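You operate a simulated robot arm through the tools that you are given. There is no shell and no other tool. Be economical: measure what you need, move in short steps, check, and stop when the job is done.

Carry out the task below with a simulated two-armed robot. There is one attempt and no reset: what you move stays moved.

Task
Put one of the yellow wax blocks from the fourth shelf from the bottom of the grey rack on the bed of the tray clamp. Then take the bag of small forks on the top of the sorting bench and put it away on the top of the bagging bench. Then press the black set button three times. Then open the grey drawer, take the black-band spoon bundle and leave it in the inside of the grey drawer and shut the drawer again. Then take the green-band fork stack and put it on the front left bay of the cooling rack. Then fetch the blue-band spoon stack and set it on the front of the bench under the rail. Then fetch the blue paper roll and set it in the pa carton. Then put the steel cup on the pa carton away on the ledge under the filter and oiler. Then take the bundle of large forks on the pa carton and put it away on the top of the low red bench. Then take the stack of large spoons on the pa carton and put it away on the front right bay of the cooling rack. Do these in the order given. Set down upright: steel cup, stack of large spoons.

The check looks at the end state, three seconds after you hand in, the way a careful person would. Anything else that was tipped, shoved, dropped, spilled or broken makes it a failure.

Robot
Two 7-joint arms with fingered hands on one trunk, on a base that drives. Base frame: it is fixed to the floor where the robot stands at the start and does not move with it; the origin is under the middle of the robot, x ahead of it, y to its left, z up; the surface under the hand at the start is at about z = 0.96. Lengths are in m, angles in rad, forces in N, time in s.
The left shoulder is at the start at [0.072, 0.156, 1.409], the right one opposite. With the tool pointing down near the work surface each hand reaches from about 0.1 to 0.84 m from the robot's upright axis, wherever it stands, measured 20 degrees to its own side. Places, roughly: bag of small forks [-0.75, -5, 0.75]; bed of the tray clamp (20x29 cm) [0.34, 1.32, 0.82]; black set button [-1.9, -4.9, 0.8]; black-band spoon bundle (13x3x3 cm) [-2.2, -5, 0.8]; blue paper roll (6x6x3 cm) [-4.1, 3.9, 0.6]; blue-band spoon stack (13x3x3 cm) [-1.2, -5, 0.8]; bundle of large forks [-3.75, 7.25, 1]; carton b [-3.7, 7.2, 1]; front left bay of the cooling rack [0.3, -1.1, 0.8]; front of the bench under the rail [0.3, -4, 0.8]; front right bay of the cooling rack [0.3, -1.7, 0.8]; green-band fork stack (13x3x3 cm) [-1.3, -5, 0.8]; grey drawer [-2.3, -5, 0.6]; inside of the grey drawer [-2.3, -5, 0.6]; ledge under the filter and oiler (48x15 cm) [-5.42, 1.62, 0.72]; stack of large spoons (16x4x5 cm) [-3.8, 7.3, 1]; steel cup (7x7x7 cm) [-3.8, 7.1, 1]; top of the bagging bench [-2.8, -2.2, 0.8]; top of the low red bench [-4.2, 4.8, 0.6]; yellow wax block (8x5x4 cm) [0.7, 0.2, 1.4]. Payload 4 kg a hand.
The TCP of each hand is the grasp point between the finger pads, 0.03 m short of the fingertips. In the tool frame z runs along the fingers and y along their closing line. Largest opening 0.104 m; the body of the gripper starts 0.035 m behind the TCP. The gripper is a hand of 3 fingers: y runs from the thumb to the fingers, the wrist lies at [-0.015, -0.104, -0.178] in the tool frame, and closing takes about 1.5 s.
Orientation is that of the tool frame in the base frame, as a unit quaternion [x, y, z, w]. With the fingers straight down and the wrist toward the robot, the tool's x, y and z point along [0, 1, 0], [1, 0, 0] and [0, 0, -1] of the base frame.

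Tools
- The arms move only by the tool nudge_tool. It takes "left_rows", "right_rows" or both (then of equal length, played together; a hand with none holds still); each is one flat list of numbers, 6 for each row, row after row: the shift along the base's x, y, z in m, then the turn, a rotation vector about the base's x, y, z in rad. In form: [x, y, z, wx, wy, wz, x, y, z, wx, wy, wz, ...]. A call has 1 to 8 rows; each row is the pose to reach, as a shift and turn from the pose commanded when the call began. "left_claw" and "right_claw" are, for a hand that has rows, the opening, from 0 (shut) to 1 (fully open), set as the call begins (left out, the last holds). Rows are played at 5 a second. More than 0.05 m and 0.15 rad between two rows, or a gripper value outside its range, and nothing of the call is played. Where a pose cannot be reached the arm comes as near as it can. A force on the tool above 40 N (or 10 N above the force at the start of the call, whichever is more), or a blocked arm, ends the call early, and 0.2 s more pass. The fingers move at their own pace (about 0.153 m/s each) and stop on an object; they squeeze with about 33 N. The grip force told is the motor's: it shows also when the fingers shut on nothing. Time passes only in rows, and 0.2 s behind the last, so rows that repeat a pose let the fingers close. It gives the time, the measured TCP pose, the force on the tool (base axes), the opening and the grip force at its end, in the units of the frame above (readings bear some noise), with the torque about the TCP (base axes, N m) and any sound that the robot's microphone picked up, and new pictures: "pictures" is both (left out), scene, wrist or none (wrist: the cameras of the hands that moved).
- Cameras (640 x 400 px; columns grow to the right, rows downward): "scene" is now at [0.1363, 0.0354, 1.6529]; the picture's right is [0.37, -0.93, 0.00], its down [-0.40, -0.16, -0.90] and it looks along [0.84, 0.33, -0.43] (base axes); focal length 214 px, centre (320, 200). "left" rides on the left gripper at [-0.064, -0.094, -0.117] in its tool frame; the picture's right is [-0.72, -0.33, 0.61], its down [0.64, -0.65, 0.40] and it looks along [0.27, 0.68, 0.68] (tool axes); focal length 238 px, centre (320, 200). "right" rides on the right gripper at [0.064, -0.094, -0.117] in its tool frame; the picture's right is [-0.72, 0.33, -0.61], its down [-0.64, -0.65, 0.40] and it looks along [-0.27, 0.68, 0.68] (tool axes); focal length 238 px, centre (320, 200). There is no depth. A picture from a camera that has moved, and an enlarged one, comes with that camera's place and axes in the base frame and with its lens.
- move_column(by): slides the trunk up (or, below 0, down) by that many m; the arms and the scene camera ride with it, the base frame stays. It gives what a move gives, with no picture.
- steer(legs): drives the robot by 1 to 6 legs, each [ahead, left, turn to the left] in m, m and rad, along the robot's own axes; the way and the turn of a leg run together, so that a leg with both is an arc; at most 1.5 m and 3.142 rad a leg. The arms and the cameras ride along, it lands a little off, and it stops where it bumps. It gives what a move gives, and a new picture of the scene camera.
- finger_targets(index, middle, thumb_bend, thumb_turn, hand): sets how far each is bent, from 0 (flat) to 100 (curled in); at 30 the hand is open as for a grip, at 70 the pads meet at the TCP. One left out holds its place. A second passes; each finger stops where it meets its share of the squeeze, and holds until it gets a number again. A gripper value or a shape takes the hand back. It gives what a move gives, with no picture; readings hold the bend of each and the force on the fingers (four entries, about 0 where the hand has none), thumb and palm. thumb_turn goes from beside the hand (0) to across from the fingers (100), as for a grip.
- grasp_type(shape, hand): the hand has 3 fingers and takes this shape, open, in about a second: jaw (thumb against the fingers, like two jaws); tri (thumb and two fingers); tip (a fingertip pinch); poke (one finger out to press); point (the index stretched); flat (the hand flat); cup (the hand cupped); fist (a fist). The gripper value then closes the fingers along that shape, each until it touches; the sizes above hold for jaw. It gives what a move gives, with no picture.
- head_to(pan, tilt): turns the head with the scene camera to pan (to the left, within 1.501 rad either way) and tilt (down, from -0.506 to 1.204), counted from straight ahead of the robot. It gives what a move gives, and a new picture of the scene camera.
- inspect(camera, box): a new picture of the part [left, top, right, bottom] of that camera's present view, enlarged. No time passes.
- finish_job(): hands the job in; it is judged then, once.

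Work in short steps. Places have to be worked out from the pictures, the camera data and where the tool is seen: move nearer, look again, correct. Check each grasp and each placing, and mend what went wrong. You have 535 turns and 360 pictures in all, those below and enlarged ones among them. Open the grippers and draw the arms clear of the work before you hand the job in, unless the task says otherwise; then end with one line.

The tools are called after "Request:" as a command line: name --argument value ..., lists and objects as JSON in quotes. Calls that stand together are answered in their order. nudge_tool: Moves the arms, as the interface text tells. Its arguments: {"type":"object","properties":{"left_rows":{"type":"array"},"left_claw":{"type":"number"},"right_rows":{"type":"array"},"right_claw":{"type":"number"},"pictures":{"type":"string","enum":["both","scene","wrist","none"]}},"required":[]} The other tools are called the same way: move_column (by) slides the trunk up or down; grasp_type (shape, hand) gives the hand a shape; finger_targets (index, middle, thumb_bend, thumb_turn, hand) moves the fingers one by one; steer (legs) drives the base; head_to (pan, tilt) turns the head that bears the scene camera; inspect (camera, box) takes an enlarged picture of a part of a camera's view; finish_job () hands the job in.

At the start:

```text
t: 0.0
left_position: [0.3834, 0.2228, 1.6587]
left_orientation: [0.706, 0.708, 0.0, 0.001]
left_contact_force: [-0.1, -0.1, -0.1]
left_torque: [0.05, 0.0, 0.01]
left_opening: 0.1035
left_gripper_force: 0.0
left_shape: jaw
left_bend: [30.0, 30.0, 30.0, 98.0]
left_finger forces: [0.0, 0.0, 0.0, 0.0, 0.0, 0.0]
right_position: [0.4329, -0.0912, 0.9984]
right_orientation: [0.707, 0.707, -0.001, -0.001]
right_contact_force: [0.2, -0.7, 0.7]
right_torque: [0.02, -0.03, -0.01]
right_opening: 0.1036
right_gripper_force: 0.0
right_shape: jaw
right_bend: [30.0, 30.0, 30.0, 98.0]
right_finger forces: [0.0, 0.0, 0.0, 0.0, 0.0, 0.1]
trunk travel left (down, up): [-0.825, 0.115]
robot x, y, heading: [0.0015, -0.0017, -0.003]
head pan, tilt: [0.377, 0.445]
```

scene: 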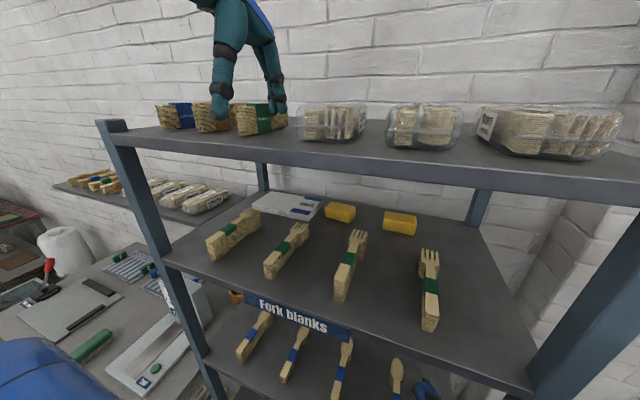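
right: 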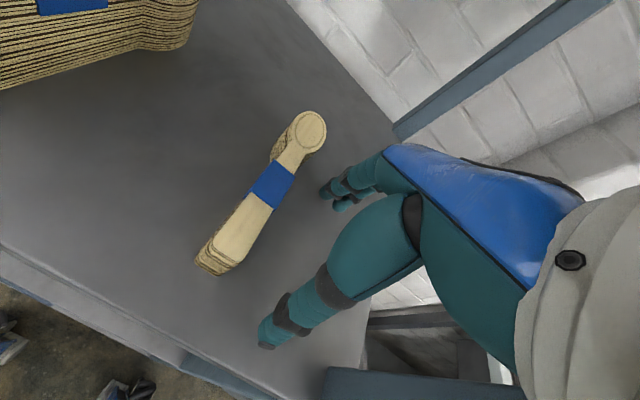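
left: 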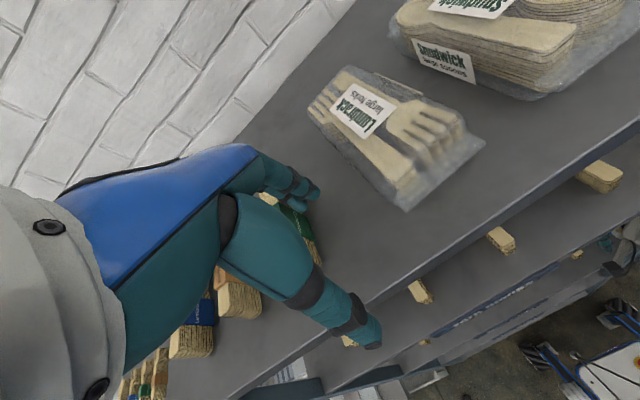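

The scene shows the yellow blocks on the shelf at z≈1.35, and both hands are over rack shelves. I lift both a little so they clear the items before I back off.

Request:
nudge_tool --left_rows '[0, 0, 0.03, 0, 0, 0, 0, 0, 0.05, 0, 0, 0]' --right_rows '[0, 0, 0.03, 0, 0, 0, 0, 0, 0.05, 0, 0, 0]' --pictures "none"

Request:
head_to --pan 1.3 --tilt 0.5

Request:
head_to --pan -1.3 --tilt 0.5

```text
t: 0.6
left_position: [0.383, 0.2206, 1.7091]
left_orientation: [0.707, 0.707, 0.0, -0.001]
left_contact_force: [0.3, -1.7, 0.3]
left_torque: [0.03, 0.02, 0.01]
left_opening: 0.1035
left_gripper_force: 0.0
left_shape: jaw
left_bend: [30.0, 30.0, 30.0, 98.0]
left_finger forces: [0.0, 0.0, 0.0, 0.0, 0.0, 0.1]
right_position: [0.4316, -0.0942, 1.0497]
right_orientation: [0.707, 0.707, 0.0, -0.001]
right_contact_force: [0.3, -0.1, 0.1]
right_torque: [0.0, 0.01, -0.02]
right_opening: 0.1037
right_gripper_force: 0.0
right_shape: jaw
right_bend: [30.0, 30.0, 30.0, 98.0]
right_finger forces: [0.1, 0.1, 0.0, 0.0, 0.0, 0.0]
trunk travel left (down, up): [-0.825, 0.115]
robot x, y, heading: [0.0014, 0.0006, -0.0]
head pan, tilt: [0.377, 0.445]
```

```text
t: 1.8
left_position: [0.3827, 0.2228, 1.7074]
left_orientation: [0.706, 0.708, 0.0, 0.0]
left_contact_force: [-0.7, -0.6, 0.3]
left_torque: [-0.05, 0.02, -0.01]
left_opening: 0.1034
left_gripper_force: 0.2
left_shape: jaw
left_bend: [30.0, 30.0, 30.0, 98.0]
left_finger forces: [0.0, 0.0, 0.1, 0.0, 0.0, 0.0]
right_position: [0.4326, -0.0929, 1.049]
right_orientation: [0.707, 0.707, -0.001, 0.0]
right_contact_force: [0.2, -0.2, -0.9]
right_torque: [-0.01, 0.02, 0.01]
right_opening: 0.1038
right_gripper_force: 0.1
right_shape: jaw
right_bend: [30.0, 30.0, 30.0, 98.0]
right_finger forces: [0.0, 0.1, 0.0, 0.1, 0.1, 0.0]
trunk travel left (down, up): [-0.825, 0.115]
robot x, y, heading: [0.0004, 0.0038, -0.002]
head pan, tilt: [1.3, 0.499]
camera scene: at [0.075, 0.0892, 1.6479], right [0.96, -0.27, 0.0], down [-0.13, -0.46, -0.88], along [0.23, 0.85, -0.48], focal length 214 px, centre (320, 200)
```

scene: 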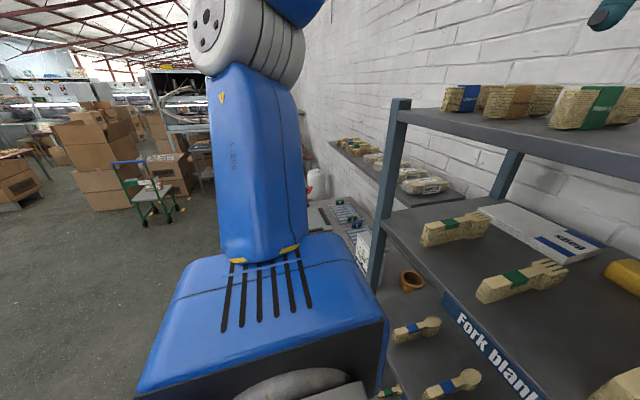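

```text
t: 4.2
left_position: [0.3838, 0.2221, 1.7095]
left_orientation: [0.706, 0.708, -0.001, 0.001]
left_contact_force: [0.5, -0.5, 0.4]
left_torque: [0.06, 0.0, 0.02]
left_opening: 0.1036
left_gripper_force: 0.0
left_shape: jaw
left_bend: [30.0, 30.0, 30.0, 98.0]
left_finger forces: [0.0, 0.0, 0.0, 0.1, 0.0, 0.1]
right_position: [0.4332, -0.0931, 1.0491]
right_orientation: [0.707, 0.707, 0.0, 0.0]
right_contact_force: [0.9, 0.2, 0.1]
right_torque: [-0.02, -0.01, -0.01]
right_opening: 0.1033
right_gripper_force: 0.1
right_shape: jaw
right_bend: [30.0, 30.0, 30.0, 98.0]
right_finger forces: [0.1, 0.0, 0.0, 0.1, 0.0, 0.0]
trunk travel left (down, up): [-0.825, 0.115]
robot x, y, heading: [0.0011, 0.0032, 0.01]
head pan, tilt: [-1.3, 0.499]
camera scene: at [0.0751, -0.0863, 1.6481], right [-0.96, -0.27, 0.0], down [-0.13, 0.46, -0.88], along [0.23, -0.85, -0.48], focal length 214 px, centre (320, 200)
```

scene: 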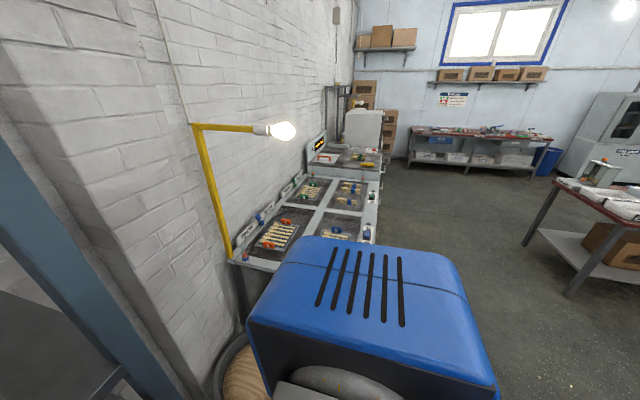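

The surroundings are clear behind, so I back off 0.5 m and look at the rack.

Request:
steer --legs '[[-0.5, 0, 0]]'

Request:
head_to --pan 0.2 --tilt 0.35

```text
t: 7.1
left_position: [-0.1131, 0.2216, 1.7085]
left_orientation: [0.708, 0.706, -0.002, 0.0]
left_contact_force: [0.9, -0.3, 0.4]
left_torque: [0.01, 0.01, 0.02]
left_opening: 0.1037
left_gripper_force: 0.0
left_shape: jaw
left_bend: [30.0, 30.0, 30.0, 98.0]
left_finger forces: [0.0, 0.0, 0.0, 0.0, 0.0, 0.0]
right_position: [-0.0662, -0.0927, 1.0479]
right_orientation: [0.707, 0.707, -0.001, -0.002]
right_contact_force: [-0.5, -1.0, -0.8]
right_torque: [-0.01, -0.02, -0.03]
right_opening: 0.1037
right_gripper_force: 0.2
right_shape: jaw
right_bend: [30.0, 30.0, 30.0, 98.0]
right_finger forces: [0.1, 0.0, 0.1, 0.0, 0.0, 0.1]
trunk travel left (down, up): [-0.825, 0.115]
robot x, y, heading: [-0.5001, 0.0013, 0.0]
head pan, tilt: [-1.3, 0.499]
camera scene: at [-0.4226, -0.0863, 1.6478], right [-0.96, -0.27, 0.0], down [-0.13, 0.46, -0.88], along [0.23, -0.85, -0.48], focal length 214 px, centre (320, 200)
```

scene: 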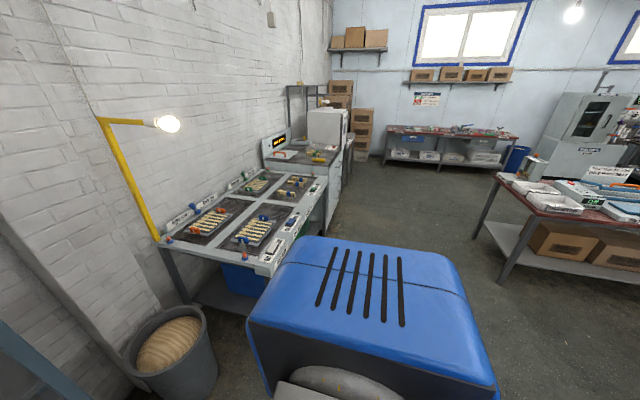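

```text
t: 8.7
left_position: [-0.1183, 0.2224, 1.7095]
left_orientation: [0.707, 0.707, 0.0, 0.001]
left_contact_force: [0.2, -0.4, -0.5]
left_torque: [-0.01, 0.02, 0.01]
left_opening: 0.1035
left_gripper_force: 0.1
left_shape: jaw
left_bend: [30.0, 30.0, 30.0, 98.0]
left_finger forces: [0.0, 0.0, 0.0, 0.0, 0.1, 0.0]
right_position: [-0.0703, -0.0926, 1.0494]
right_orientation: [0.708, 0.706, 0.0, -0.001]
right_contact_force: [1.2, 0.0, -0.6]
right_torque: [-0.01, -0.03, 0.0]
right_opening: 0.1037
right_gripper_force: 0.0
right_shape: jaw
right_bend: [30.0, 30.0, 30.0, 98.0]
right_finger forces: [0.0, 0.0, 0.0, 0.0, 0.0, 0.0]
trunk travel left (down, up): [-0.825, 0.115]
robot x, y, heading: [-0.4999, 0.003, -0.003]
head pan, tilt: [0.201, 0.351]
camera scene: at [-0.3592, 0.0201, 1.6616], right [0.2, -0.98, 0.0], down [-0.34, -0.07, -0.94], along [0.92, 0.18, -0.35], focal length 214 px, centre (320, 200)
```

scene: 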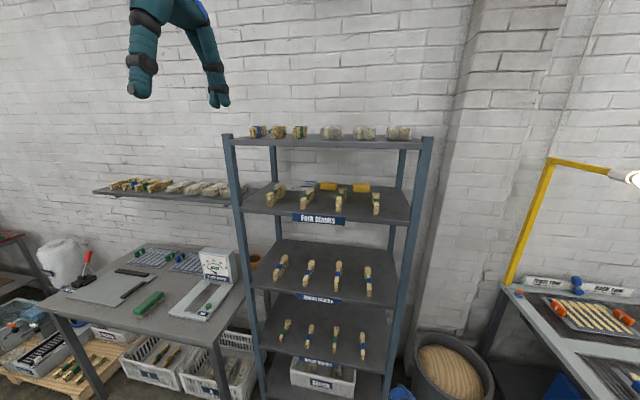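

The rack has five shelves, the blocks on the fourth. I enlarge that shelf.

Request:
inspect --camera "scene" --box '[220, 120, 440, 230]'

```text
2.91 times, centred on (330, 175) of scene
camera zoom: at [-0.3592, 0.0201, 1.6616], right [0.2, -0.98, 0.0], down [-0.34, -0.07, -0.94], along [0.92, 0.18, -0.35], focal length 624 px, centre (291, 273)
```

zoom: 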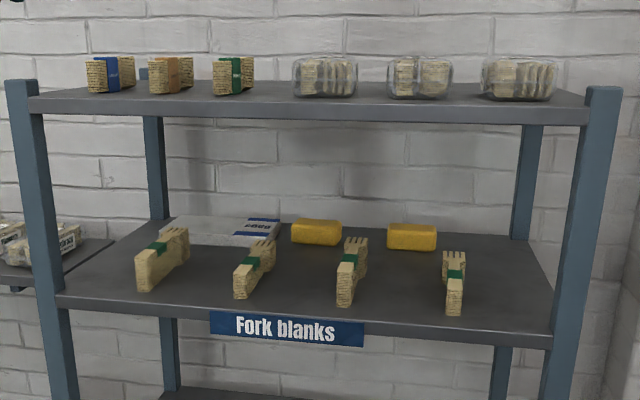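

Block 2, at about (0.683, 0.015, 1.345), has a clear corridor between forks 3 and 4. I set the left hand to a pitched pose at that height and draw the right hand back.

Request:
nudge_tool --left_rows '[0, 0, -0.04, 0, -0.08, 0, 0, 0, -0.08, 0, -0.17, 0, 0, 0, -0.12, 0, -0.26, 0, 0, 0, -0.16, 0, -0.35, 0, 0, 0, -0.2, 0, -0.44, 0, 0, 0, -0.24, 0, -0.53, 0, 0, 0, -0.28, 0, -0.6, 0, 0, 0, -0.29, 0, -0.6, 0]' --right_rows '[-0.03, -0.02, 0, 0, 0, 0, -0.06, -0.04, 0, 0, 0, 0, -0.09, -0.06, 0, 0, 0, 0, -0.12, -0.08, 0, 0, 0, 0, -0.15, -0.1, 0, 0, 0, 0, -0.18, -0.12, 0, 0, 0, 0, -0.2, -0.14, 0, 0, 0, 0, -0.2, -0.15, 0, 0, 0, 0]'

```text
t: 10.5
left_position: [-0.053, 0.2301, 1.4736]
left_orientation: [0.676, 0.674, 0.209, 0.212]
left_contact_force: [0.6, -0.2, -0.8]
left_torque: [-0.02, -0.03, -0.05]
left_opening: 0.1038
left_gripper_force: 0.1
left_shape: jaw
left_bend: [30.0, 30.0, 30.0, 98.0]
left_finger forces: [0.1, 0.1, 0.0, 0.0, 0.0, 0.0]
left hand out of reach, approached as far as the arm can: row 6, 7, 8
right_position: [-0.2569, -0.2557, 1.0043]
right_orientation: [0.695, 0.719, -0.004, 0.015]
right_contact_force: [0.5, 0.1, 0.0]
right_torque: [-0.03, -0.02, 0.0]
right_opening: 0.1038
right_gripper_force: 0.0
right_shape: jaw
right_bend: [30.0, 30.0, 30.0, 98.0]
right_finger forces: [0.0, 0.0, 0.1, 0.0, 0.0, 0.0]
right hand out of reach, approached as far as the arm can: row 4, 5, 6, 7, 8
trunk travel left (down, up): [-0.825, 0.115]
robot x, y, heading: [-0.5, 0.0007, -0.002]
head pan, tilt: [0.201, 0.351]
camera scene: at [-0.3631, 0.0218, 1.6605], right [0.2, -0.98, 0.0], down [-0.34, -0.07, -0.94], along [0.92, 0.19, -0.34], focal length 214 px, centre (320, 200)
camera right: at [-0.3545, -0.1921, 1.1191], right [0.34, -0.69, 0.64], down [-0.62, -0.67, -0.4], along [0.7, -0.26, -0.66], focal length 238 px, centre (320, 200)
camera left: at [-0.1957, 0.1656, 1.5165], right [0.08, -0.72, -0.69], down [-0.31, 0.64, -0.71], along [0.95, 0.27, -0.17], focal length 238 px, centre (320, 200)
```

scene: 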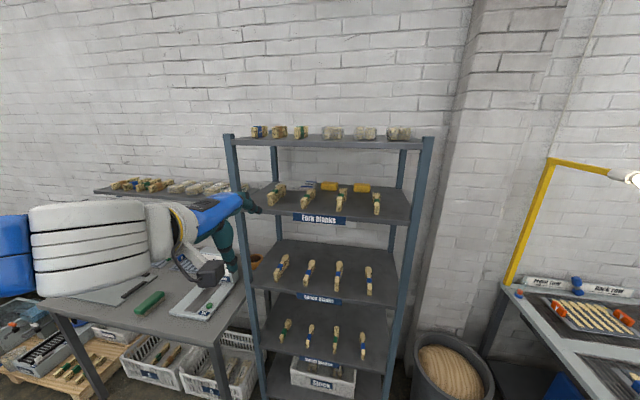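
right: 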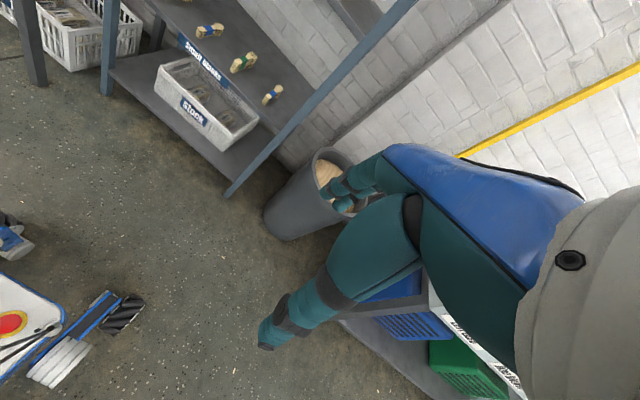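
left: 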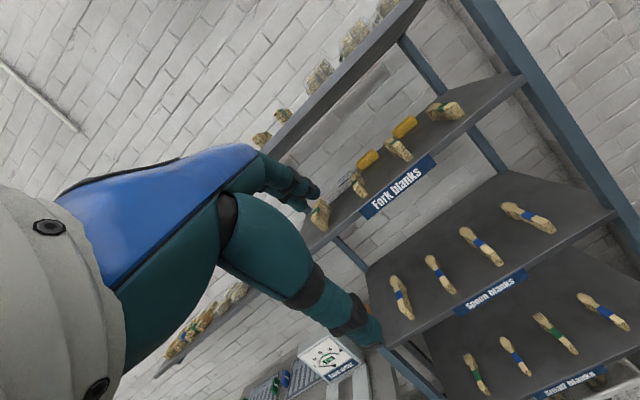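

The arm is cramped this near, so I back off another 0.25 m and go 0.14 m right. That lets the arm enter nearly straight at shoulder height.

Request:
steer --legs '[[-0.25, -0.14, 0]]'

```text
t: 12.5
left_position: [-0.2973, 0.0981, 1.4691]
left_orientation: [0.674, 0.678, 0.205, 0.209]
left_contact_force: [-0.4, 0.1, -0.4]
left_torque: [-0.03, 0.01, 0.0]
left_opening: 0.1035
left_gripper_force: 0.0
left_shape: jaw
left_bend: [30.0, 30.0, 30.0, 98.0]
left_finger forces: [0.1, 0.1, 0.0, 0.0, 0.0, 0.0]
right_position: [-0.5038, -0.3895, 1.004]
right_orientation: [0.694, 0.72, -0.01, 0.011]
right_contact_force: [0.5, 0.1, -0.5]
right_torque: [-0.04, 0.0, 0.0]
right_opening: 0.1038
right_gripper_force: 0.1
right_shape: jaw
right_bend: [30.0, 30.0, 30.0, 98.0]
right_finger forces: [0.0, 0.0, 0.0, 0.0, 0.0, 0.0]
trunk travel left (down, up): [-0.825, 0.115]
robot x, y, heading: [-0.7519, -0.1377, 0.005]
head pan, tilt: [0.201, 0.351]
camera scene: at [-0.6074, -0.1104, 1.661], right [0.2, -0.98, 0.01], down [-0.34, -0.07, -0.94], along [0.92, 0.19, -0.35], focal length 214 px, centre (320, 200)
```

scene: 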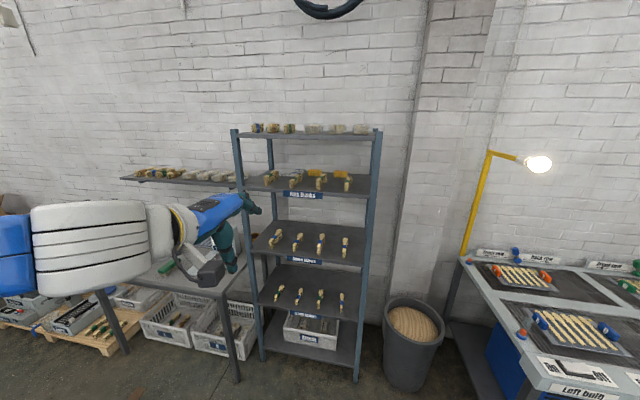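

Now I extend the left arm forward toward (0.1, 0.015, 1.40), keeping the pitch.

Request:
nudge_tool --left_rows '[0.046, -0.01, -0.008, 0, 0, 0, 0.092, -0.02, -0.016, 0, 0, 0, 0.138, -0.03, -0.024, 0, 0, 0, 0.184, -0.04, -0.032, 0, 0, 0, 0.23, -0.05, -0.04, 0, 0, 0, 0.276, -0.06, -0.048, 0, 0, 0, 0.322, -0.07, -0.056, 0, 0, 0, 0.368, -0.08, -0.064, 0, 0, 0]'

```text
t: 14.3
left_position: [-0.046, 0.0775, 1.4295]
left_orientation: [0.675, 0.676, 0.208, 0.209]
left_contact_force: [-0.1, 0.6, 0.2]
left_torque: [0.04, -0.04, 0.01]
left_opening: 0.104
left_gripper_force: 0.0
left_shape: jaw
left_bend: [30.0, 30.0, 30.0, 98.0]
left_finger forces: [0.0, 0.1, 0.0, 0.1, 0.0, 0.0]
left hand out of reach, approached as far as the arm can: row 6, 7, 8
right_position: [-0.508, -0.3944, 1.0033]
right_orientation: [0.694, 0.719, -0.007, 0.009]
right_contact_force: [-0.6, 0.9, -0.2]
right_torque: [0.01, 0.02, 0.02]
right_opening: 0.1037
right_gripper_force: 0.1
right_shape: jaw
right_bend: [30.0, 30.0, 30.0, 98.0]
right_finger forces: [0.0, 0.0, 0.0, 0.1, 0.2, 0.0]
trunk travel left (down, up): [-0.825, 0.115]
robot x, y, heading: [-0.7494, -0.1367, -0.001]
head pan, tilt: [0.201, 0.351]
camera scene: at [-0.6111, -0.1183, 1.6616], right [0.2, -0.98, 0.0], down [-0.34, -0.07, -0.94], along [0.92, 0.19, -0.34], focal length 214 px, centre (320, 200)
camera left: at [-0.1891, 0.0117, 1.474], right [0.08, -0.72, -0.69], down [-0.31, 0.64, -0.7], along [0.95, 0.27, -0.18], focal length 238 px, centre (320, 200)
```

scene: 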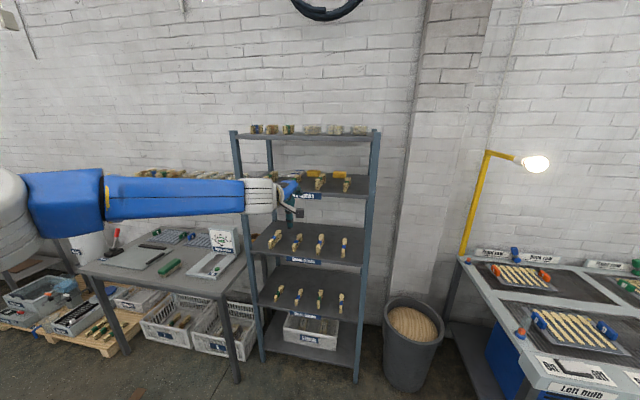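
left: 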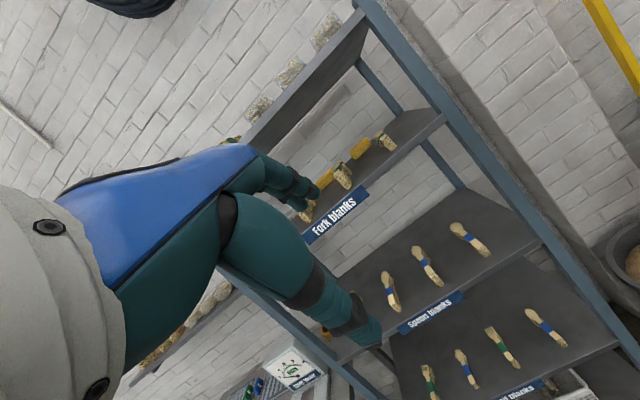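

Reach runs out at about 0.70 m ahead in this pose, and the arm is nicely horizontal. I lower it slightly and pull it in, to learn how the commanded pose behaves.

Request:
nudge_tool --left_rows '[-0.015, 0, -0.018, 0, 0, 0, -0.03, 0, -0.035, 0, 0, 0, -0.03, 0, -0.035, 0, 0, 0]' --pictures "none"

Request:
steer --legs '[[0.3, -0.06, 0]]'

```text
t: 15.1
left_position: [-0.0749, 0.076, 1.3959]
left_orientation: [0.674, 0.677, 0.208, 0.208]
left_contact_force: [-0.5, -0.1, 0.1]
left_torque: [-0.01, -0.01, 0.0]
left_opening: 0.104
left_gripper_force: 0.1
left_shape: jaw
left_bend: [30.0, 30.0, 30.0, 98.0]
left_finger forces: [0.0, 0.0, 0.0, 0.1, 0.1, 0.0]
right_position: [-0.5062, -0.3938, 1.0031]
right_orientation: [0.694, 0.72, -0.008, 0.01]
right_contact_force: [-0.1, -1.2, 0.8]
right_torque: [0.01, 0.0, 0.02]
right_opening: 0.1041
right_gripper_force: 0.0
right_shape: jaw
right_bend: [30.0, 30.0, 30.0, 98.0]
right_finger forces: [0.1, 0.0, 0.0, 0.0, 0.0, 0.0]
trunk travel left (down, up): [-0.825, 0.115]
robot x, y, heading: [-0.7497, -0.1432, 0.002]
head pan, tilt: [0.201, 0.351]
```

```text
t: 17.2
left_position: [0.2191, 0.018, 1.3981]
left_orientation: [0.674, 0.677, 0.208, 0.21]
left_contact_force: [-0.7, -1.1, -0.8]
left_torque: [-0.03, -0.02, -0.03]
left_opening: 0.1038
left_gripper_force: 0.1
left_shape: jaw
left_bend: [30.0, 30.0, 30.0, 98.0]
left_finger forces: [0.0, 0.0, 0.0, 0.1, 0.0, 0.0]
right_position: [-0.212, -0.4529, 1.0044]
right_orientation: [0.695, 0.719, -0.009, 0.01]
right_contact_force: [-0.9, 0.6, 0.3]
right_torque: [0.0, 0.01, -0.03]
right_opening: 0.1037
right_gripper_force: 0.0
right_shape: jaw
right_bend: [30.0, 30.0, 30.0, 98.0]
right_finger forces: [0.1, 0.0, 0.0, 0.1, 0.1, 0.0]
trunk travel left (down, up): [-0.825, 0.115]
robot x, y, heading: [-0.4543, -0.2026, 0.002]
head pan, tilt: [0.201, 0.351]
camera scene: at [-0.3164, -0.1758, 1.6624], right [0.2, -0.98, 0.0], down [-0.33, -0.07, -0.94], along [0.92, 0.19, -0.34], focal length 214 px, centre (320, 200)
```

scene: 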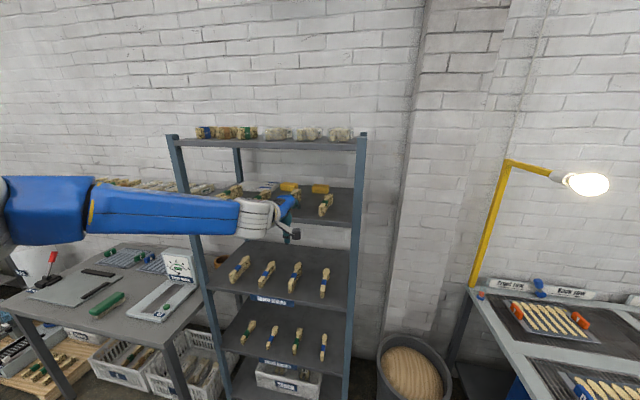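

The hand is 13 cm from the rack front, so I check through the left wrist camera.

Request:
inspect --camera "left" --box '[200, 0, 640, 275]'

Request:
inspect --camera "scene" --box '[160, 120, 380, 260]'

```text
1.45 times, centred on (420, 138) of left
camera zoom: at [0.0773, -0.0455, 1.4415], right [0.08, -0.72, -0.69], down [-0.31, 0.64, -0.7], along [0.95, 0.27, -0.17], focal length 347 px, centre (174, 291)
```

zoom: 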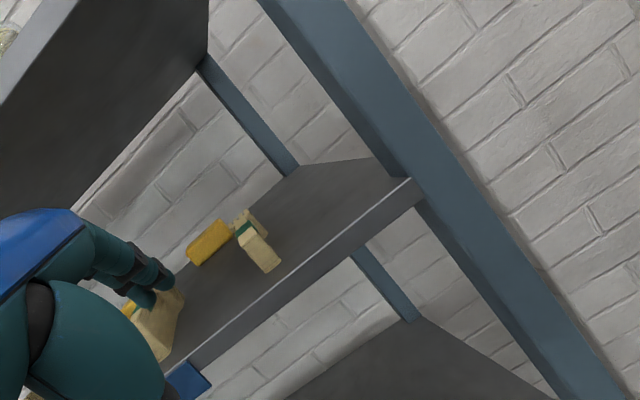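

```text
2.86 times, centred on (270, 190) of scene
camera zoom: at [-0.3164, -0.1758, 1.6624], right [0.2, -0.98, 0.0], down [-0.33, -0.07, -0.94], along [0.92, 0.19, -0.34], focal length 613 px, centre (463, 229)
```

zoom: 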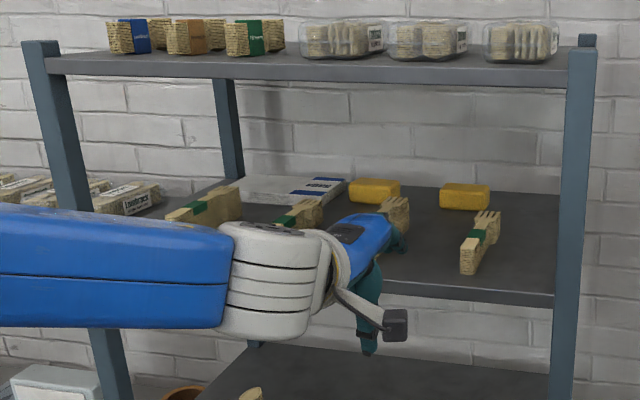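

Both views put block 2 near (0.672, 0.02, 1.352), with the corridor from y=-0.02 to 0.085. I raise the hand 1 cm and drive in partway.

Request:
nudge_tool --left_rows '[0, 0.006, 0.01, 0, 0, 0]' --pictures "none"

Request:
steer --legs '[[0.22, 0, 0]]'

Request:
inspect --camera "left" --box '[100, 0, 540, 275]'

```text
t: 17.6
left_position: [0.2263, 0.0205, 1.4055]
left_orientation: [0.675, 0.677, 0.207, 0.208]
left_contact_force: [0.1, 0.4, -0.3]
left_torque: [0.02, -0.02, 0.02]
left_opening: 0.1038
left_gripper_force: 0.0
left_shape: jaw
left_bend: [30.0, 30.0, 30.0, 98.0]
left_finger forces: [0.0, 0.0, 0.0, 0.1, 0.0, 0.0]
right_position: [-0.2083, -0.4565, 1.0011]
right_orientation: [0.694, 0.72, -0.009, 0.008]
right_contact_force: [-0.4, 0.1, 0.8]
right_torque: [0.01, -0.02, -0.02]
right_opening: 0.1036
right_gripper_force: 0.0
right_shape: jaw
right_bend: [30.0, 30.0, 30.0, 98.0]
right_finger forces: [0.0, 0.0, 0.0, 0.0, 0.0, 0.0]
trunk travel left (down, up): [-0.825, 0.115]
robot x, y, heading: [-0.4536, -0.1999, 0.001]
head pan, tilt: [0.201, 0.351]
```

```text
t: 19.2
left_position: [0.4397, 0.0207, 1.4098]
left_orientation: [0.675, 0.676, 0.21, 0.211]
left_contact_force: [0.4, 0.4, 0.7]
left_torque: [-0.03, -0.01, -0.01]
left_opening: 0.1038
left_gripper_force: 0.1
left_shape: jaw
left_bend: [30.0, 30.0, 30.0, 98.0]
left_finger forces: [0.1, 0.1, 0.0, 0.0, 0.0, 0.0]
right_position: [0.0046, -0.4547, 1.002]
right_orientation: [0.694, 0.72, -0.009, 0.009]
right_contact_force: [-0.6, -0.9, -0.1]
right_torque: [-0.05, 0.0, 0.01]
right_opening: 0.104
right_gripper_force: 0.0
right_shape: jaw
right_bend: [30.0, 30.0, 30.0, 98.0]
right_finger forces: [0.0, 0.0, 0.0, 0.0, 0.0, 0.0]
trunk travel left (down, up): [-0.825, 0.115]
robot x, y, heading: [-0.2325, -0.1989, -0.003]
head pan, tilt: [0.201, 0.351]
camera scene: at [-0.0986, -0.1793, 1.6626], right [0.2, -0.98, 0.0], down [-0.33, -0.07, -0.94], along [0.92, 0.19, -0.34], focal length 214 px, centre (320, 200)
```

scene: 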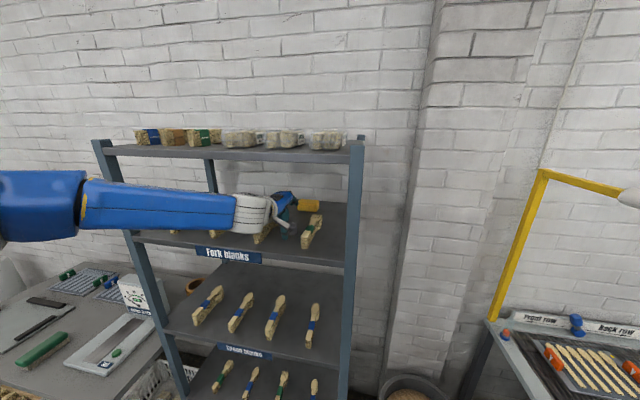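

```text
1.45 times, centred on (320, 138) of left
camera zoom: at [0.2959, -0.0436, 1.4529], right [0.08, -0.72, -0.69], down [-0.31, 0.64, -0.7], along [0.95, 0.27, -0.17], focal length 347 px, centre (320, 291)
```

zoom: 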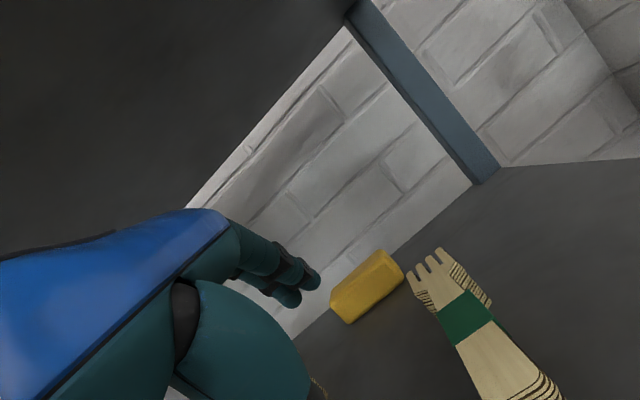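

The block lies at about (0.675, 0.021, 1.352) and the hand clears the forks. I drive in another 0.20 m.

Request:
steer --legs '[[0.2, 0, 0]]'

Request:
inspect --camera "left" --box '[0, 0, 640, 400]'

```text
t: 20.8
left_position: [0.6466, 0.0221, 1.4022]
left_orientation: [0.676, 0.676, 0.206, 0.209]
left_contact_force: [-0.6, -0.2, 0.1]
left_torque: [0.0, 0.0, 0.01]
left_opening: 0.1039
left_gripper_force: 0.1
left_shape: jaw
left_bend: [30.0, 30.0, 30.0, 98.0]
left_finger forces: [0.0, 0.0, 0.0, 0.0, 0.1, 0.0]
right_position: [0.2105, -0.4553, 1.0016]
right_orientation: [0.695, 0.719, -0.011, 0.006]
right_contact_force: [1.0, -0.3, -0.7]
right_torque: [0.03, -0.01, 0.0]
right_opening: 0.1041
right_gripper_force: 0.1
right_shape: jaw
right_bend: [30.0, 30.0, 30.0, 98.0]
right_finger forces: [0.1, 0.1, 0.0, 0.1, 0.1, 0.1]
trunk travel left (down, up): [-0.825, 0.115]
robot x, y, heading: [-0.0315, -0.1978, 0.0]
head pan, tilt: [0.201, 0.351]
camera scene: at [0.1137, -0.1791, 1.6605], right [0.2, -0.98, 0.0], down [-0.34, -0.07, -0.94], along [0.92, 0.19, -0.35], focal length 214 px, centre (320, 200)
```

scene: 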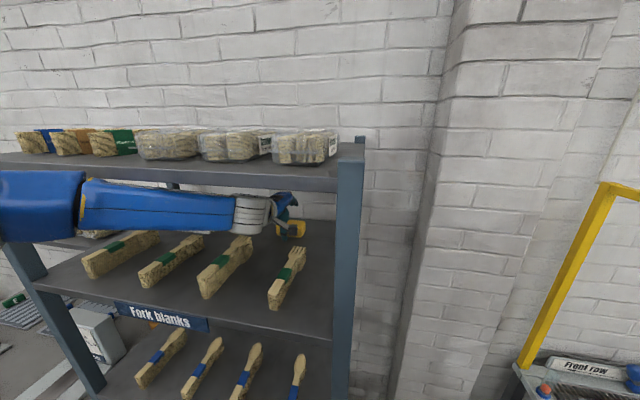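

```text
1.00 times, centred on (320, 200) of left (not enlarged: the box is as wide or as high as the picture)
camera zoom: at [0.5045, -0.0429, 1.4464], right [0.07, -0.72, -0.69], down [-0.32, 0.64, -0.7], along [0.95, 0.27, -0.18], focal length 238 px, centre (320, 200)
```

zoom: 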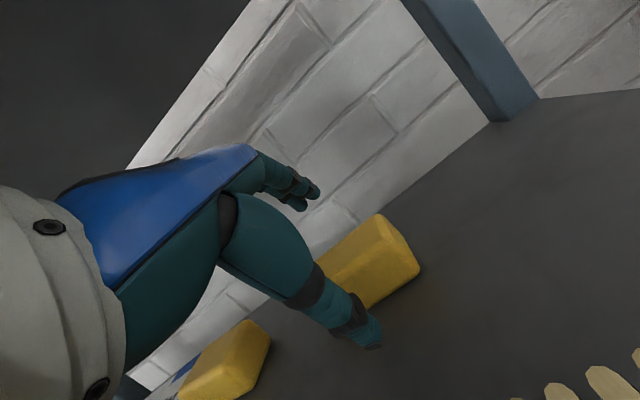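

The block's right end is at y≈-0.017, so its centre is y≈0.022, and the thumb is in front of it. I rotate toward a steeper grip while settling over it.

Request:
nudge_tool --left_rows '[0.012, 0, -0.003, 0, 0.1, 0, 0.022, 0, -0.01, 0, 0.2, 0, 0.027, 0, -0.016, 0, 0.3, 0]' --left_claw 1 --pictures "wrist"

```text
t: 21.1
left_position: [0.6389, 0.024, 1.399]
left_orientation: [0.679, 0.679, 0.198, 0.198]
left_contact_force: [0.3, 0.8, -0.4]
left_torque: [0.01, 0.02, -0.02]
left_opening: 0.1037
left_gripper_force: 0.0
left_shape: jaw
left_bend: [30.0, 30.0, 30.0, 98.0]
left_finger forces: [0.0, 0.1, 0.0, 0.0, 0.0, 0.0]
right_position: [0.2053, -0.4536, 1.0038]
right_orientation: [0.695, 0.719, -0.009, 0.01]
right_contact_force: [0.3, -0.2, 0.3]
right_torque: [0.0, -0.03, -0.03]
right_opening: 0.1039
right_gripper_force: 0.0
right_shape: jaw
right_bend: [30.0, 30.0, 30.0, 98.0]
right_finger forces: [0.1, 0.0, 0.1, 0.1, 0.1, 0.0]
trunk travel left (down, up): [-0.825, 0.115]
robot x, y, heading: [-0.0317, -0.1993, -0.005]
head pan, tilt: [0.201, 0.351]
stopped in row 1 (left hand): the force on the tool passed its limit at 107 N (the readings are from after the stop); the commanded pose is now the measured one
camera left: at [0.497, -0.0406, 1.4472], right [0.05, -0.72, -0.69], down [-0.33, 0.64, -0.69], along [0.94, 0.27, -0.2], focal length 238 px, centre (320, 200)
```

left: 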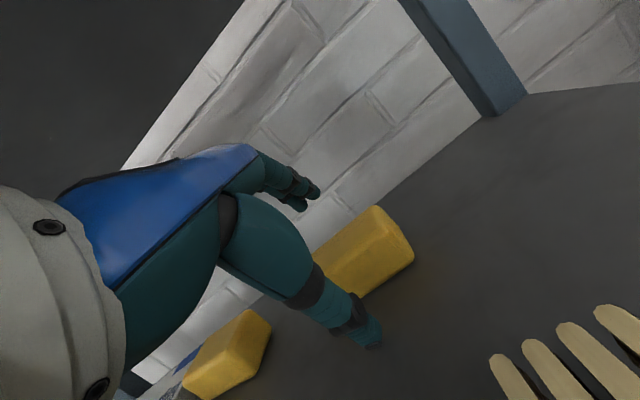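

The 107 N contact was most likely the bulky elbow against the top shelf's front lip. I back straight out, then lower the trunk and raise the hand so the elbow rides lower.

Request:
steer --legs '[[-0.38, 0, 0]]'

Request:
move_column --by -0.1

Request:
nudge_tool --left_rows '[0, 0, 0.03, 0, 0, 0, 0, 0, 0.06, 0, 0.04, 0, 0, 0, 0.09, 0, 0.08, 0, 0, 0, 0.1, 0, 0.1, 0]' --pictures "scene"

```text
t: 23.5
left_position: [0.2678, 0.0167, 1.3969]
left_orientation: [0.682, 0.676, 0.197, 0.197]
left_contact_force: [0.8, -0.2, 0.1]
left_torque: [0.01, 0.01, -0.01]
left_opening: 0.1037
left_gripper_force: 0.1
left_shape: jaw
left_bend: [30.0, 30.0, 30.0, 98.0]
left_finger forces: [0.1, 0.1, 0.0, 0.0, 0.1, 0.0]
right_position: [-0.1696, -0.4568, 1.0009]
right_orientation: [0.696, 0.718, -0.01, 0.007]
right_contact_force: [0.6, 0.1, 0.9]
right_torque: [0.02, 0.01, -0.05]
right_opening: 0.1038
right_gripper_force: 0.0
right_shape: jaw
right_bend: [30.0, 30.0, 30.0, 98.0]
right_finger forces: [0.0, 0.0, 0.0, 0.0, 0.0, 0.0]
trunk travel left (down, up): [-0.825, 0.115]
robot x, y, heading: [-0.4102, -0.2028, -0.006]
head pan, tilt: [0.201, 0.351]
camera scene: at [-0.265, -0.1804, 1.6612], right [0.19, -0.98, 0.0], down [-0.34, -0.07, -0.94], along [0.92, 0.18, -0.35], focal length 214 px, centre (320, 200)
```

scene: 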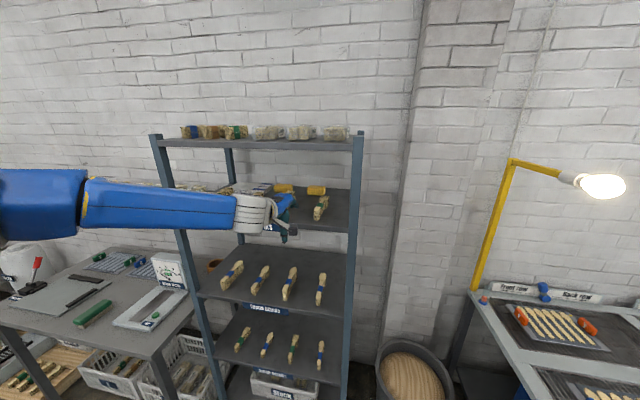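

```text
t: 24.9
left_position: [0.2667, 0.0184, 1.2984]
left_orientation: [0.682, 0.676, 0.197, 0.199]
left_contact_force: [0.6, 0.0, 0.4]
left_torque: [-0.01, -0.01, 0.01]
left_opening: 0.1035
left_gripper_force: 0.1
left_shape: jaw
left_bend: [30.0, 30.0, 30.0, 98.0]
left_finger forces: [0.0, 0.0, 0.1, 0.1, 0.0, 0.1]
right_position: [-0.1725, -0.4569, 0.9027]
right_orientation: [0.696, 0.718, -0.009, 0.008]
right_contact_force: [0.4, -0.9, 0.9]
right_torque: [0.02, -0.02, -0.01]
right_opening: 0.1038
right_gripper_force: 0.2
right_shape: jaw
right_bend: [30.0, 30.0, 30.0, 98.0]
right_finger forces: [0.0, 0.0, 0.0, 0.0, 0.0, 0.0]
trunk travel left (down, up): [-0.725, 0.215]
robot x, y, heading: [-0.4117, -0.1976, -0.006]
head pan, tilt: [0.201, 0.351]
```

```text
t: 25.9
left_position: [0.2658, 0.0175, 1.3999]
left_orientation: [0.692, 0.684, 0.163, 0.165]
left_contact_force: [-0.1, -0.3, 0.5]
left_torque: [0.0, 0.01, 0.02]
left_opening: 0.1038
left_gripper_force: 0.1
left_shape: jaw
left_bend: [30.0, 30.0, 30.0, 98.0]
left_finger forces: [0.0, 0.0, 0.1, 0.0, 0.0, 0.0]
right_position: [-0.1737, -0.4545, 0.9024]
right_orientation: [0.697, 0.717, -0.009, 0.008]
right_contact_force: [-0.6, -0.2, -0.3]
right_torque: [0.02, 0.0, -0.04]
right_opening: 0.1041
right_gripper_force: 0.1
right_shape: jaw
right_bend: [30.0, 30.0, 30.0, 98.0]
right_finger forces: [0.0, 0.0, 0.1, 0.0, 0.0, 0.0]
trunk travel left (down, up): [-0.725, 0.215]
robot x, y, heading: [-0.4109, -0.1961, 0.0]
head pan, tilt: [0.201, 0.351]
camera scene: at [-0.2696, -0.1793, 1.5616], right [0.19, -0.98, 0.0], down [-0.34, -0.07, -0.94], along [0.92, 0.18, -0.34], focal length 214 px, centre (320, 200)
```

scene: 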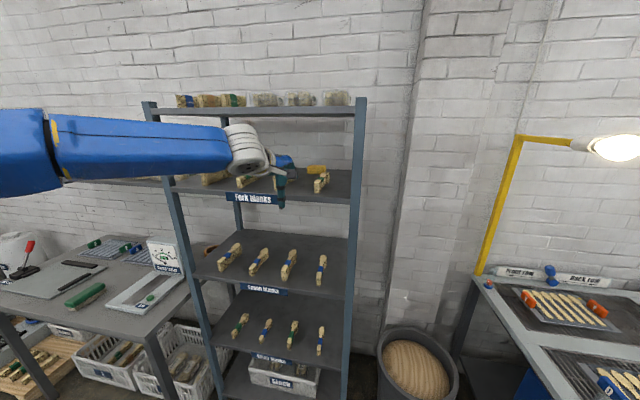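

The elbow still sits high. I test whether the arm can stretch further with the smaller pitch, which would keep the elbow out of the rack.

Request:
steer --legs '[[-0.15, 0, 0]]'

Request:
nudge_tool --left_rows '[0.03, 0, 0, 0, 0, 0, 0.06, 0, 0, 0, 0.02, 0, 0.09, 0, 0, 0, 0.04, 0, 0.12, 0, 0, 0, 0.06, 0, 0.15, 0, 0, 0, 0.08, 0, 0.18, 0, 0, 0, 0.1, 0, 0.21, 0, 0, 0, 0.1, 0]' --pictures "scene"

```text
t: 27.2
left_position: [0.119, 0.0183, 1.397]
left_orientation: [0.691, 0.685, 0.162, 0.164]
left_contact_force: [0.0, -0.3, 0.0]
left_torque: [0.0, -0.01, 0.03]
left_opening: 0.1038
left_gripper_force: 0.1
left_shape: jaw
left_bend: [30.0, 30.0, 30.0, 98.0]
left_finger forces: [0.0, 0.0, 0.0, 0.1, 0.1, 0.1]
right_position: [-0.3232, -0.4553, 0.9013]
right_orientation: [0.696, 0.718, -0.011, 0.007]
right_contact_force: [0.2, 0.6, 0.9]
right_torque: [0.04, 0.01, 0.01]
right_opening: 0.1038
right_gripper_force: 0.0
right_shape: jaw
right_bend: [30.0, 30.0, 30.0, 98.0]
right_finger forces: [0.0, 0.1, 0.1, 0.1, 0.1, 0.0]
trunk travel left (down, up): [-0.725, 0.215]
robot x, y, heading: [-0.5653, -0.1976, -0.004]
head pan, tilt: [0.201, 0.351]
camera scene: at [-0.4161, -0.1785, 1.5611], right [0.19, -0.98, 0.0], down [-0.34, -0.07, -0.94], along [0.92, 0.18, -0.35], focal length 214 px, centre (320, 200)
```

scene: 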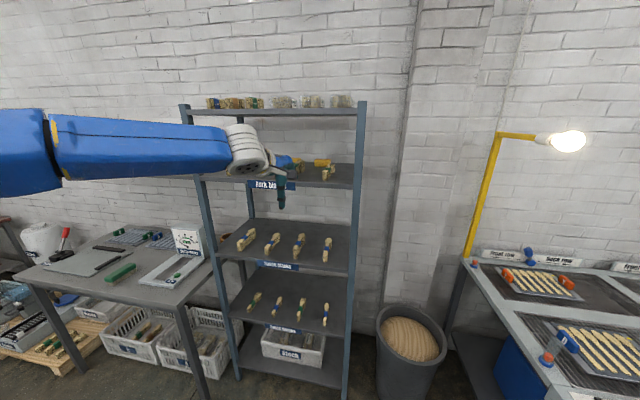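

```text
t: 28.8
left_position: [0.1576, 0.0776, 1.3843]
left_orientation: [0.698, 0.693, 0.129, 0.13]
left_contact_force: [0.4, -0.3, -0.8]
left_torque: [0.01, 0.0, -0.02]
left_opening: 0.104
left_gripper_force: 0.0
left_shape: jaw
left_bend: [30.0, 30.0, 30.0, 98.0]
left_finger forces: [0.0, 0.0, 0.1, 0.0, 0.1, 0.1]
left hand out of reach, approached as far as the arm can: row 1, 2, 3, 4, 5, 6, 7
right_position: [-0.3247, -0.4551, 0.9031]
right_orientation: [0.697, 0.717, -0.009, 0.009]
right_contact_force: [0.4, 0.1, -1.5]
right_torque: [0.0, 0.02, -0.03]
right_opening: 0.1041
right_gripper_force: 0.0
right_shape: jaw
right_bend: [30.0, 30.0, 30.0, 98.0]
right_finger forces: [0.0, 0.0, 0.1, 0.2, 0.0, 0.1]
trunk travel left (down, up): [-0.725, 0.215]
robot x, y, heading: [-0.5638, -0.2004, -0.003]
head pan, tilt: [0.201, 0.351]
camera scene: at [-0.4213, -0.1783, 1.5616], right [0.19, -0.98, 0.0], down [-0.34, -0.07, -0.94], along [0.92, 0.18, -0.34], focal length 214 px, centre (320, 200)
```

scene: 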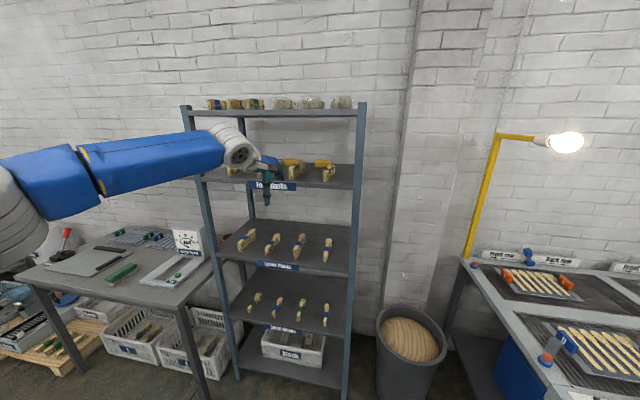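

The reach is limited by wrist flexion, so I switch plan. The right hand will take a "handshake" pose (fingers forward, pitched 40° down, closing sideways), which fits the shelf gap better. First I fold the left arm and bring the right one up.

Request:
nudge_tool --left_rows '[-0.04, 0, -0.02, 0, 0.05, 0, -0.08, 0, -0.04, 0, 0.1, 0, -0.12, 0, -0.06, 0, 0.15, 0, -0.16, 0.01, -0.08, 0, 0.2, 0, -0.2, 0.02, -0.1, 0, 0.25, 0, -0.24, 0.03, -0.13, 0, 0.3, 0, -0.26, 0.04, -0.17, 0, 0.36, 0, -0.26, 0.04, -0.2, 0, 0.36, 0]' --right_rows '[0.03, 0, 0.03, 0, 0, 0, 0.06, 0, 0.06, 0, 0, 0, 0.09, 0, 0.1, 0, 0, 0, 0.11, 0, 0.14, 0, 0, 0, 0.13, 0, 0.18, 0, 0, 0, 0.15, 0, 0.22, 0, 0, 0, 0.17, 0, 0.26, 0, 0, 0, 0.19, 0, 0.3, 0, 0, 0]' --pictures "none"

Request:
steer --legs '[[-0.2, 0.48, 0]]'

```text
refused: row 6 steps farther than a row can; nothing moved
```

```text
t: 31.9
left_position: [-0.0376, 0.5488, 1.3857]
left_orientation: [0.698, 0.693, 0.131, 0.128]
left_contact_force: [0.1, -0.2, 0.0]
left_torque: [-0.01, 0.0, -0.02]
left_opening: 0.1039
left_gripper_force: 0.1
left_shape: jaw
left_bend: [30.0, 30.0, 30.0, 98.0]
left_finger forces: [0.1, 0.0, 0.0, 0.0, 0.0, 0.0]
right_position: [-0.5186, 0.0185, 0.9015]
right_orientation: [0.695, 0.719, -0.007, 0.006]
right_contact_force: [0.5, 0.0, 0.0]
right_torque: [-0.01, -0.02, 0.02]
right_opening: 0.104
right_gripper_force: 0.1
right_shape: jaw
right_bend: [30.0, 30.0, 30.0, 98.0]
right_finger forces: [0.1, 0.0, 0.0, 0.0, 0.1, 0.0]
trunk travel left (down, up): [-0.725, 0.215]
robot x, y, heading: [-0.7598, 0.2779, -0.006]
head pan, tilt: [0.201, 0.351]
camera scene: at [-0.6158, 0.2904, 1.5616], right [0.2, -0.98, -0.01], down [-0.34, -0.06, -0.94], along [0.92, 0.19, -0.34], focal length 214 px, centre (320, 200)
```

scene: 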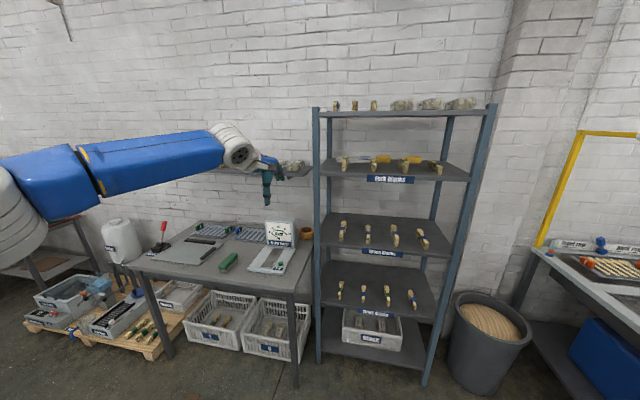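

The arm rows were refused but the drive was fine; I resend them with smaller steps.

Request:
nudge_tool --left_rows '[-0.035, 0, -0.02, 0, 0.05, 0, -0.07, 0, -0.04, 0, 0.1, 0, -0.105, 0, -0.06, 0, 0.15, 0, -0.14, 0, -0.09, 0, 0.2, 0, -0.175, 0, -0.12, 0, 0.25, 0, -0.21, 0, -0.15, 0, 0.3, 0, -0.24, 0, -0.18, 0, 0.36, 0, -0.26, 0, -0.21, 0, 0.36, 0]' --right_rows '[0.03, 0, 0.03, 0, 0, 0, 0.06, 0, 0.06, 0, 0, 0, 0.09, 0, 0.1, 0, 0, 0, 0.11, 0, 0.14, 0, 0, 0, 0.13, 0, 0.18, 0, 0, 0, 0.15, 0, 0.22, 0, 0, 0, 0.17, 0, 0.26, 0, 0, 0, 0.19, 0, 0.3, 0, 0, 0]' --pictures "none"

```text
t: 33.7
left_position: [-0.3001, 0.5552, 1.1754]
left_orientation: [0.709, 0.705, 0.002, 0.004]
left_contact_force: [-0.1, 0.1, -0.7]
left_torque: [0.0, 0.01, 0.02]
left_opening: 0.1037
left_gripper_force: 0.0
left_shape: jaw
left_bend: [30.0, 30.0, 30.0, 98.0]
left_finger forces: [0.1, 0.1, 0.0, 0.0, 0.0, 0.0]
right_position: [-0.3298, 0.0212, 1.2012]
right_orientation: [0.695, 0.719, -0.009, 0.009]
right_contact_force: [0.1, -0.3, 0.2]
right_torque: [-0.01, 0.02, 0.01]
right_opening: 0.1042
right_gripper_force: 0.2
right_shape: jaw
right_bend: [30.0, 30.0, 30.0, 98.0]
right_finger forces: [0.0, 0.0, 0.0, 0.0, 0.0, 0.1]
right hand out of reach, approached as far as the arm can: row 1, 2, 3, 4, 5, 6, 7
trunk travel left (down, up): [-0.725, 0.215]
robot x, y, heading: [-0.7601, 0.2802, -0.007]
head pan, tilt: [0.201, 0.351]
```

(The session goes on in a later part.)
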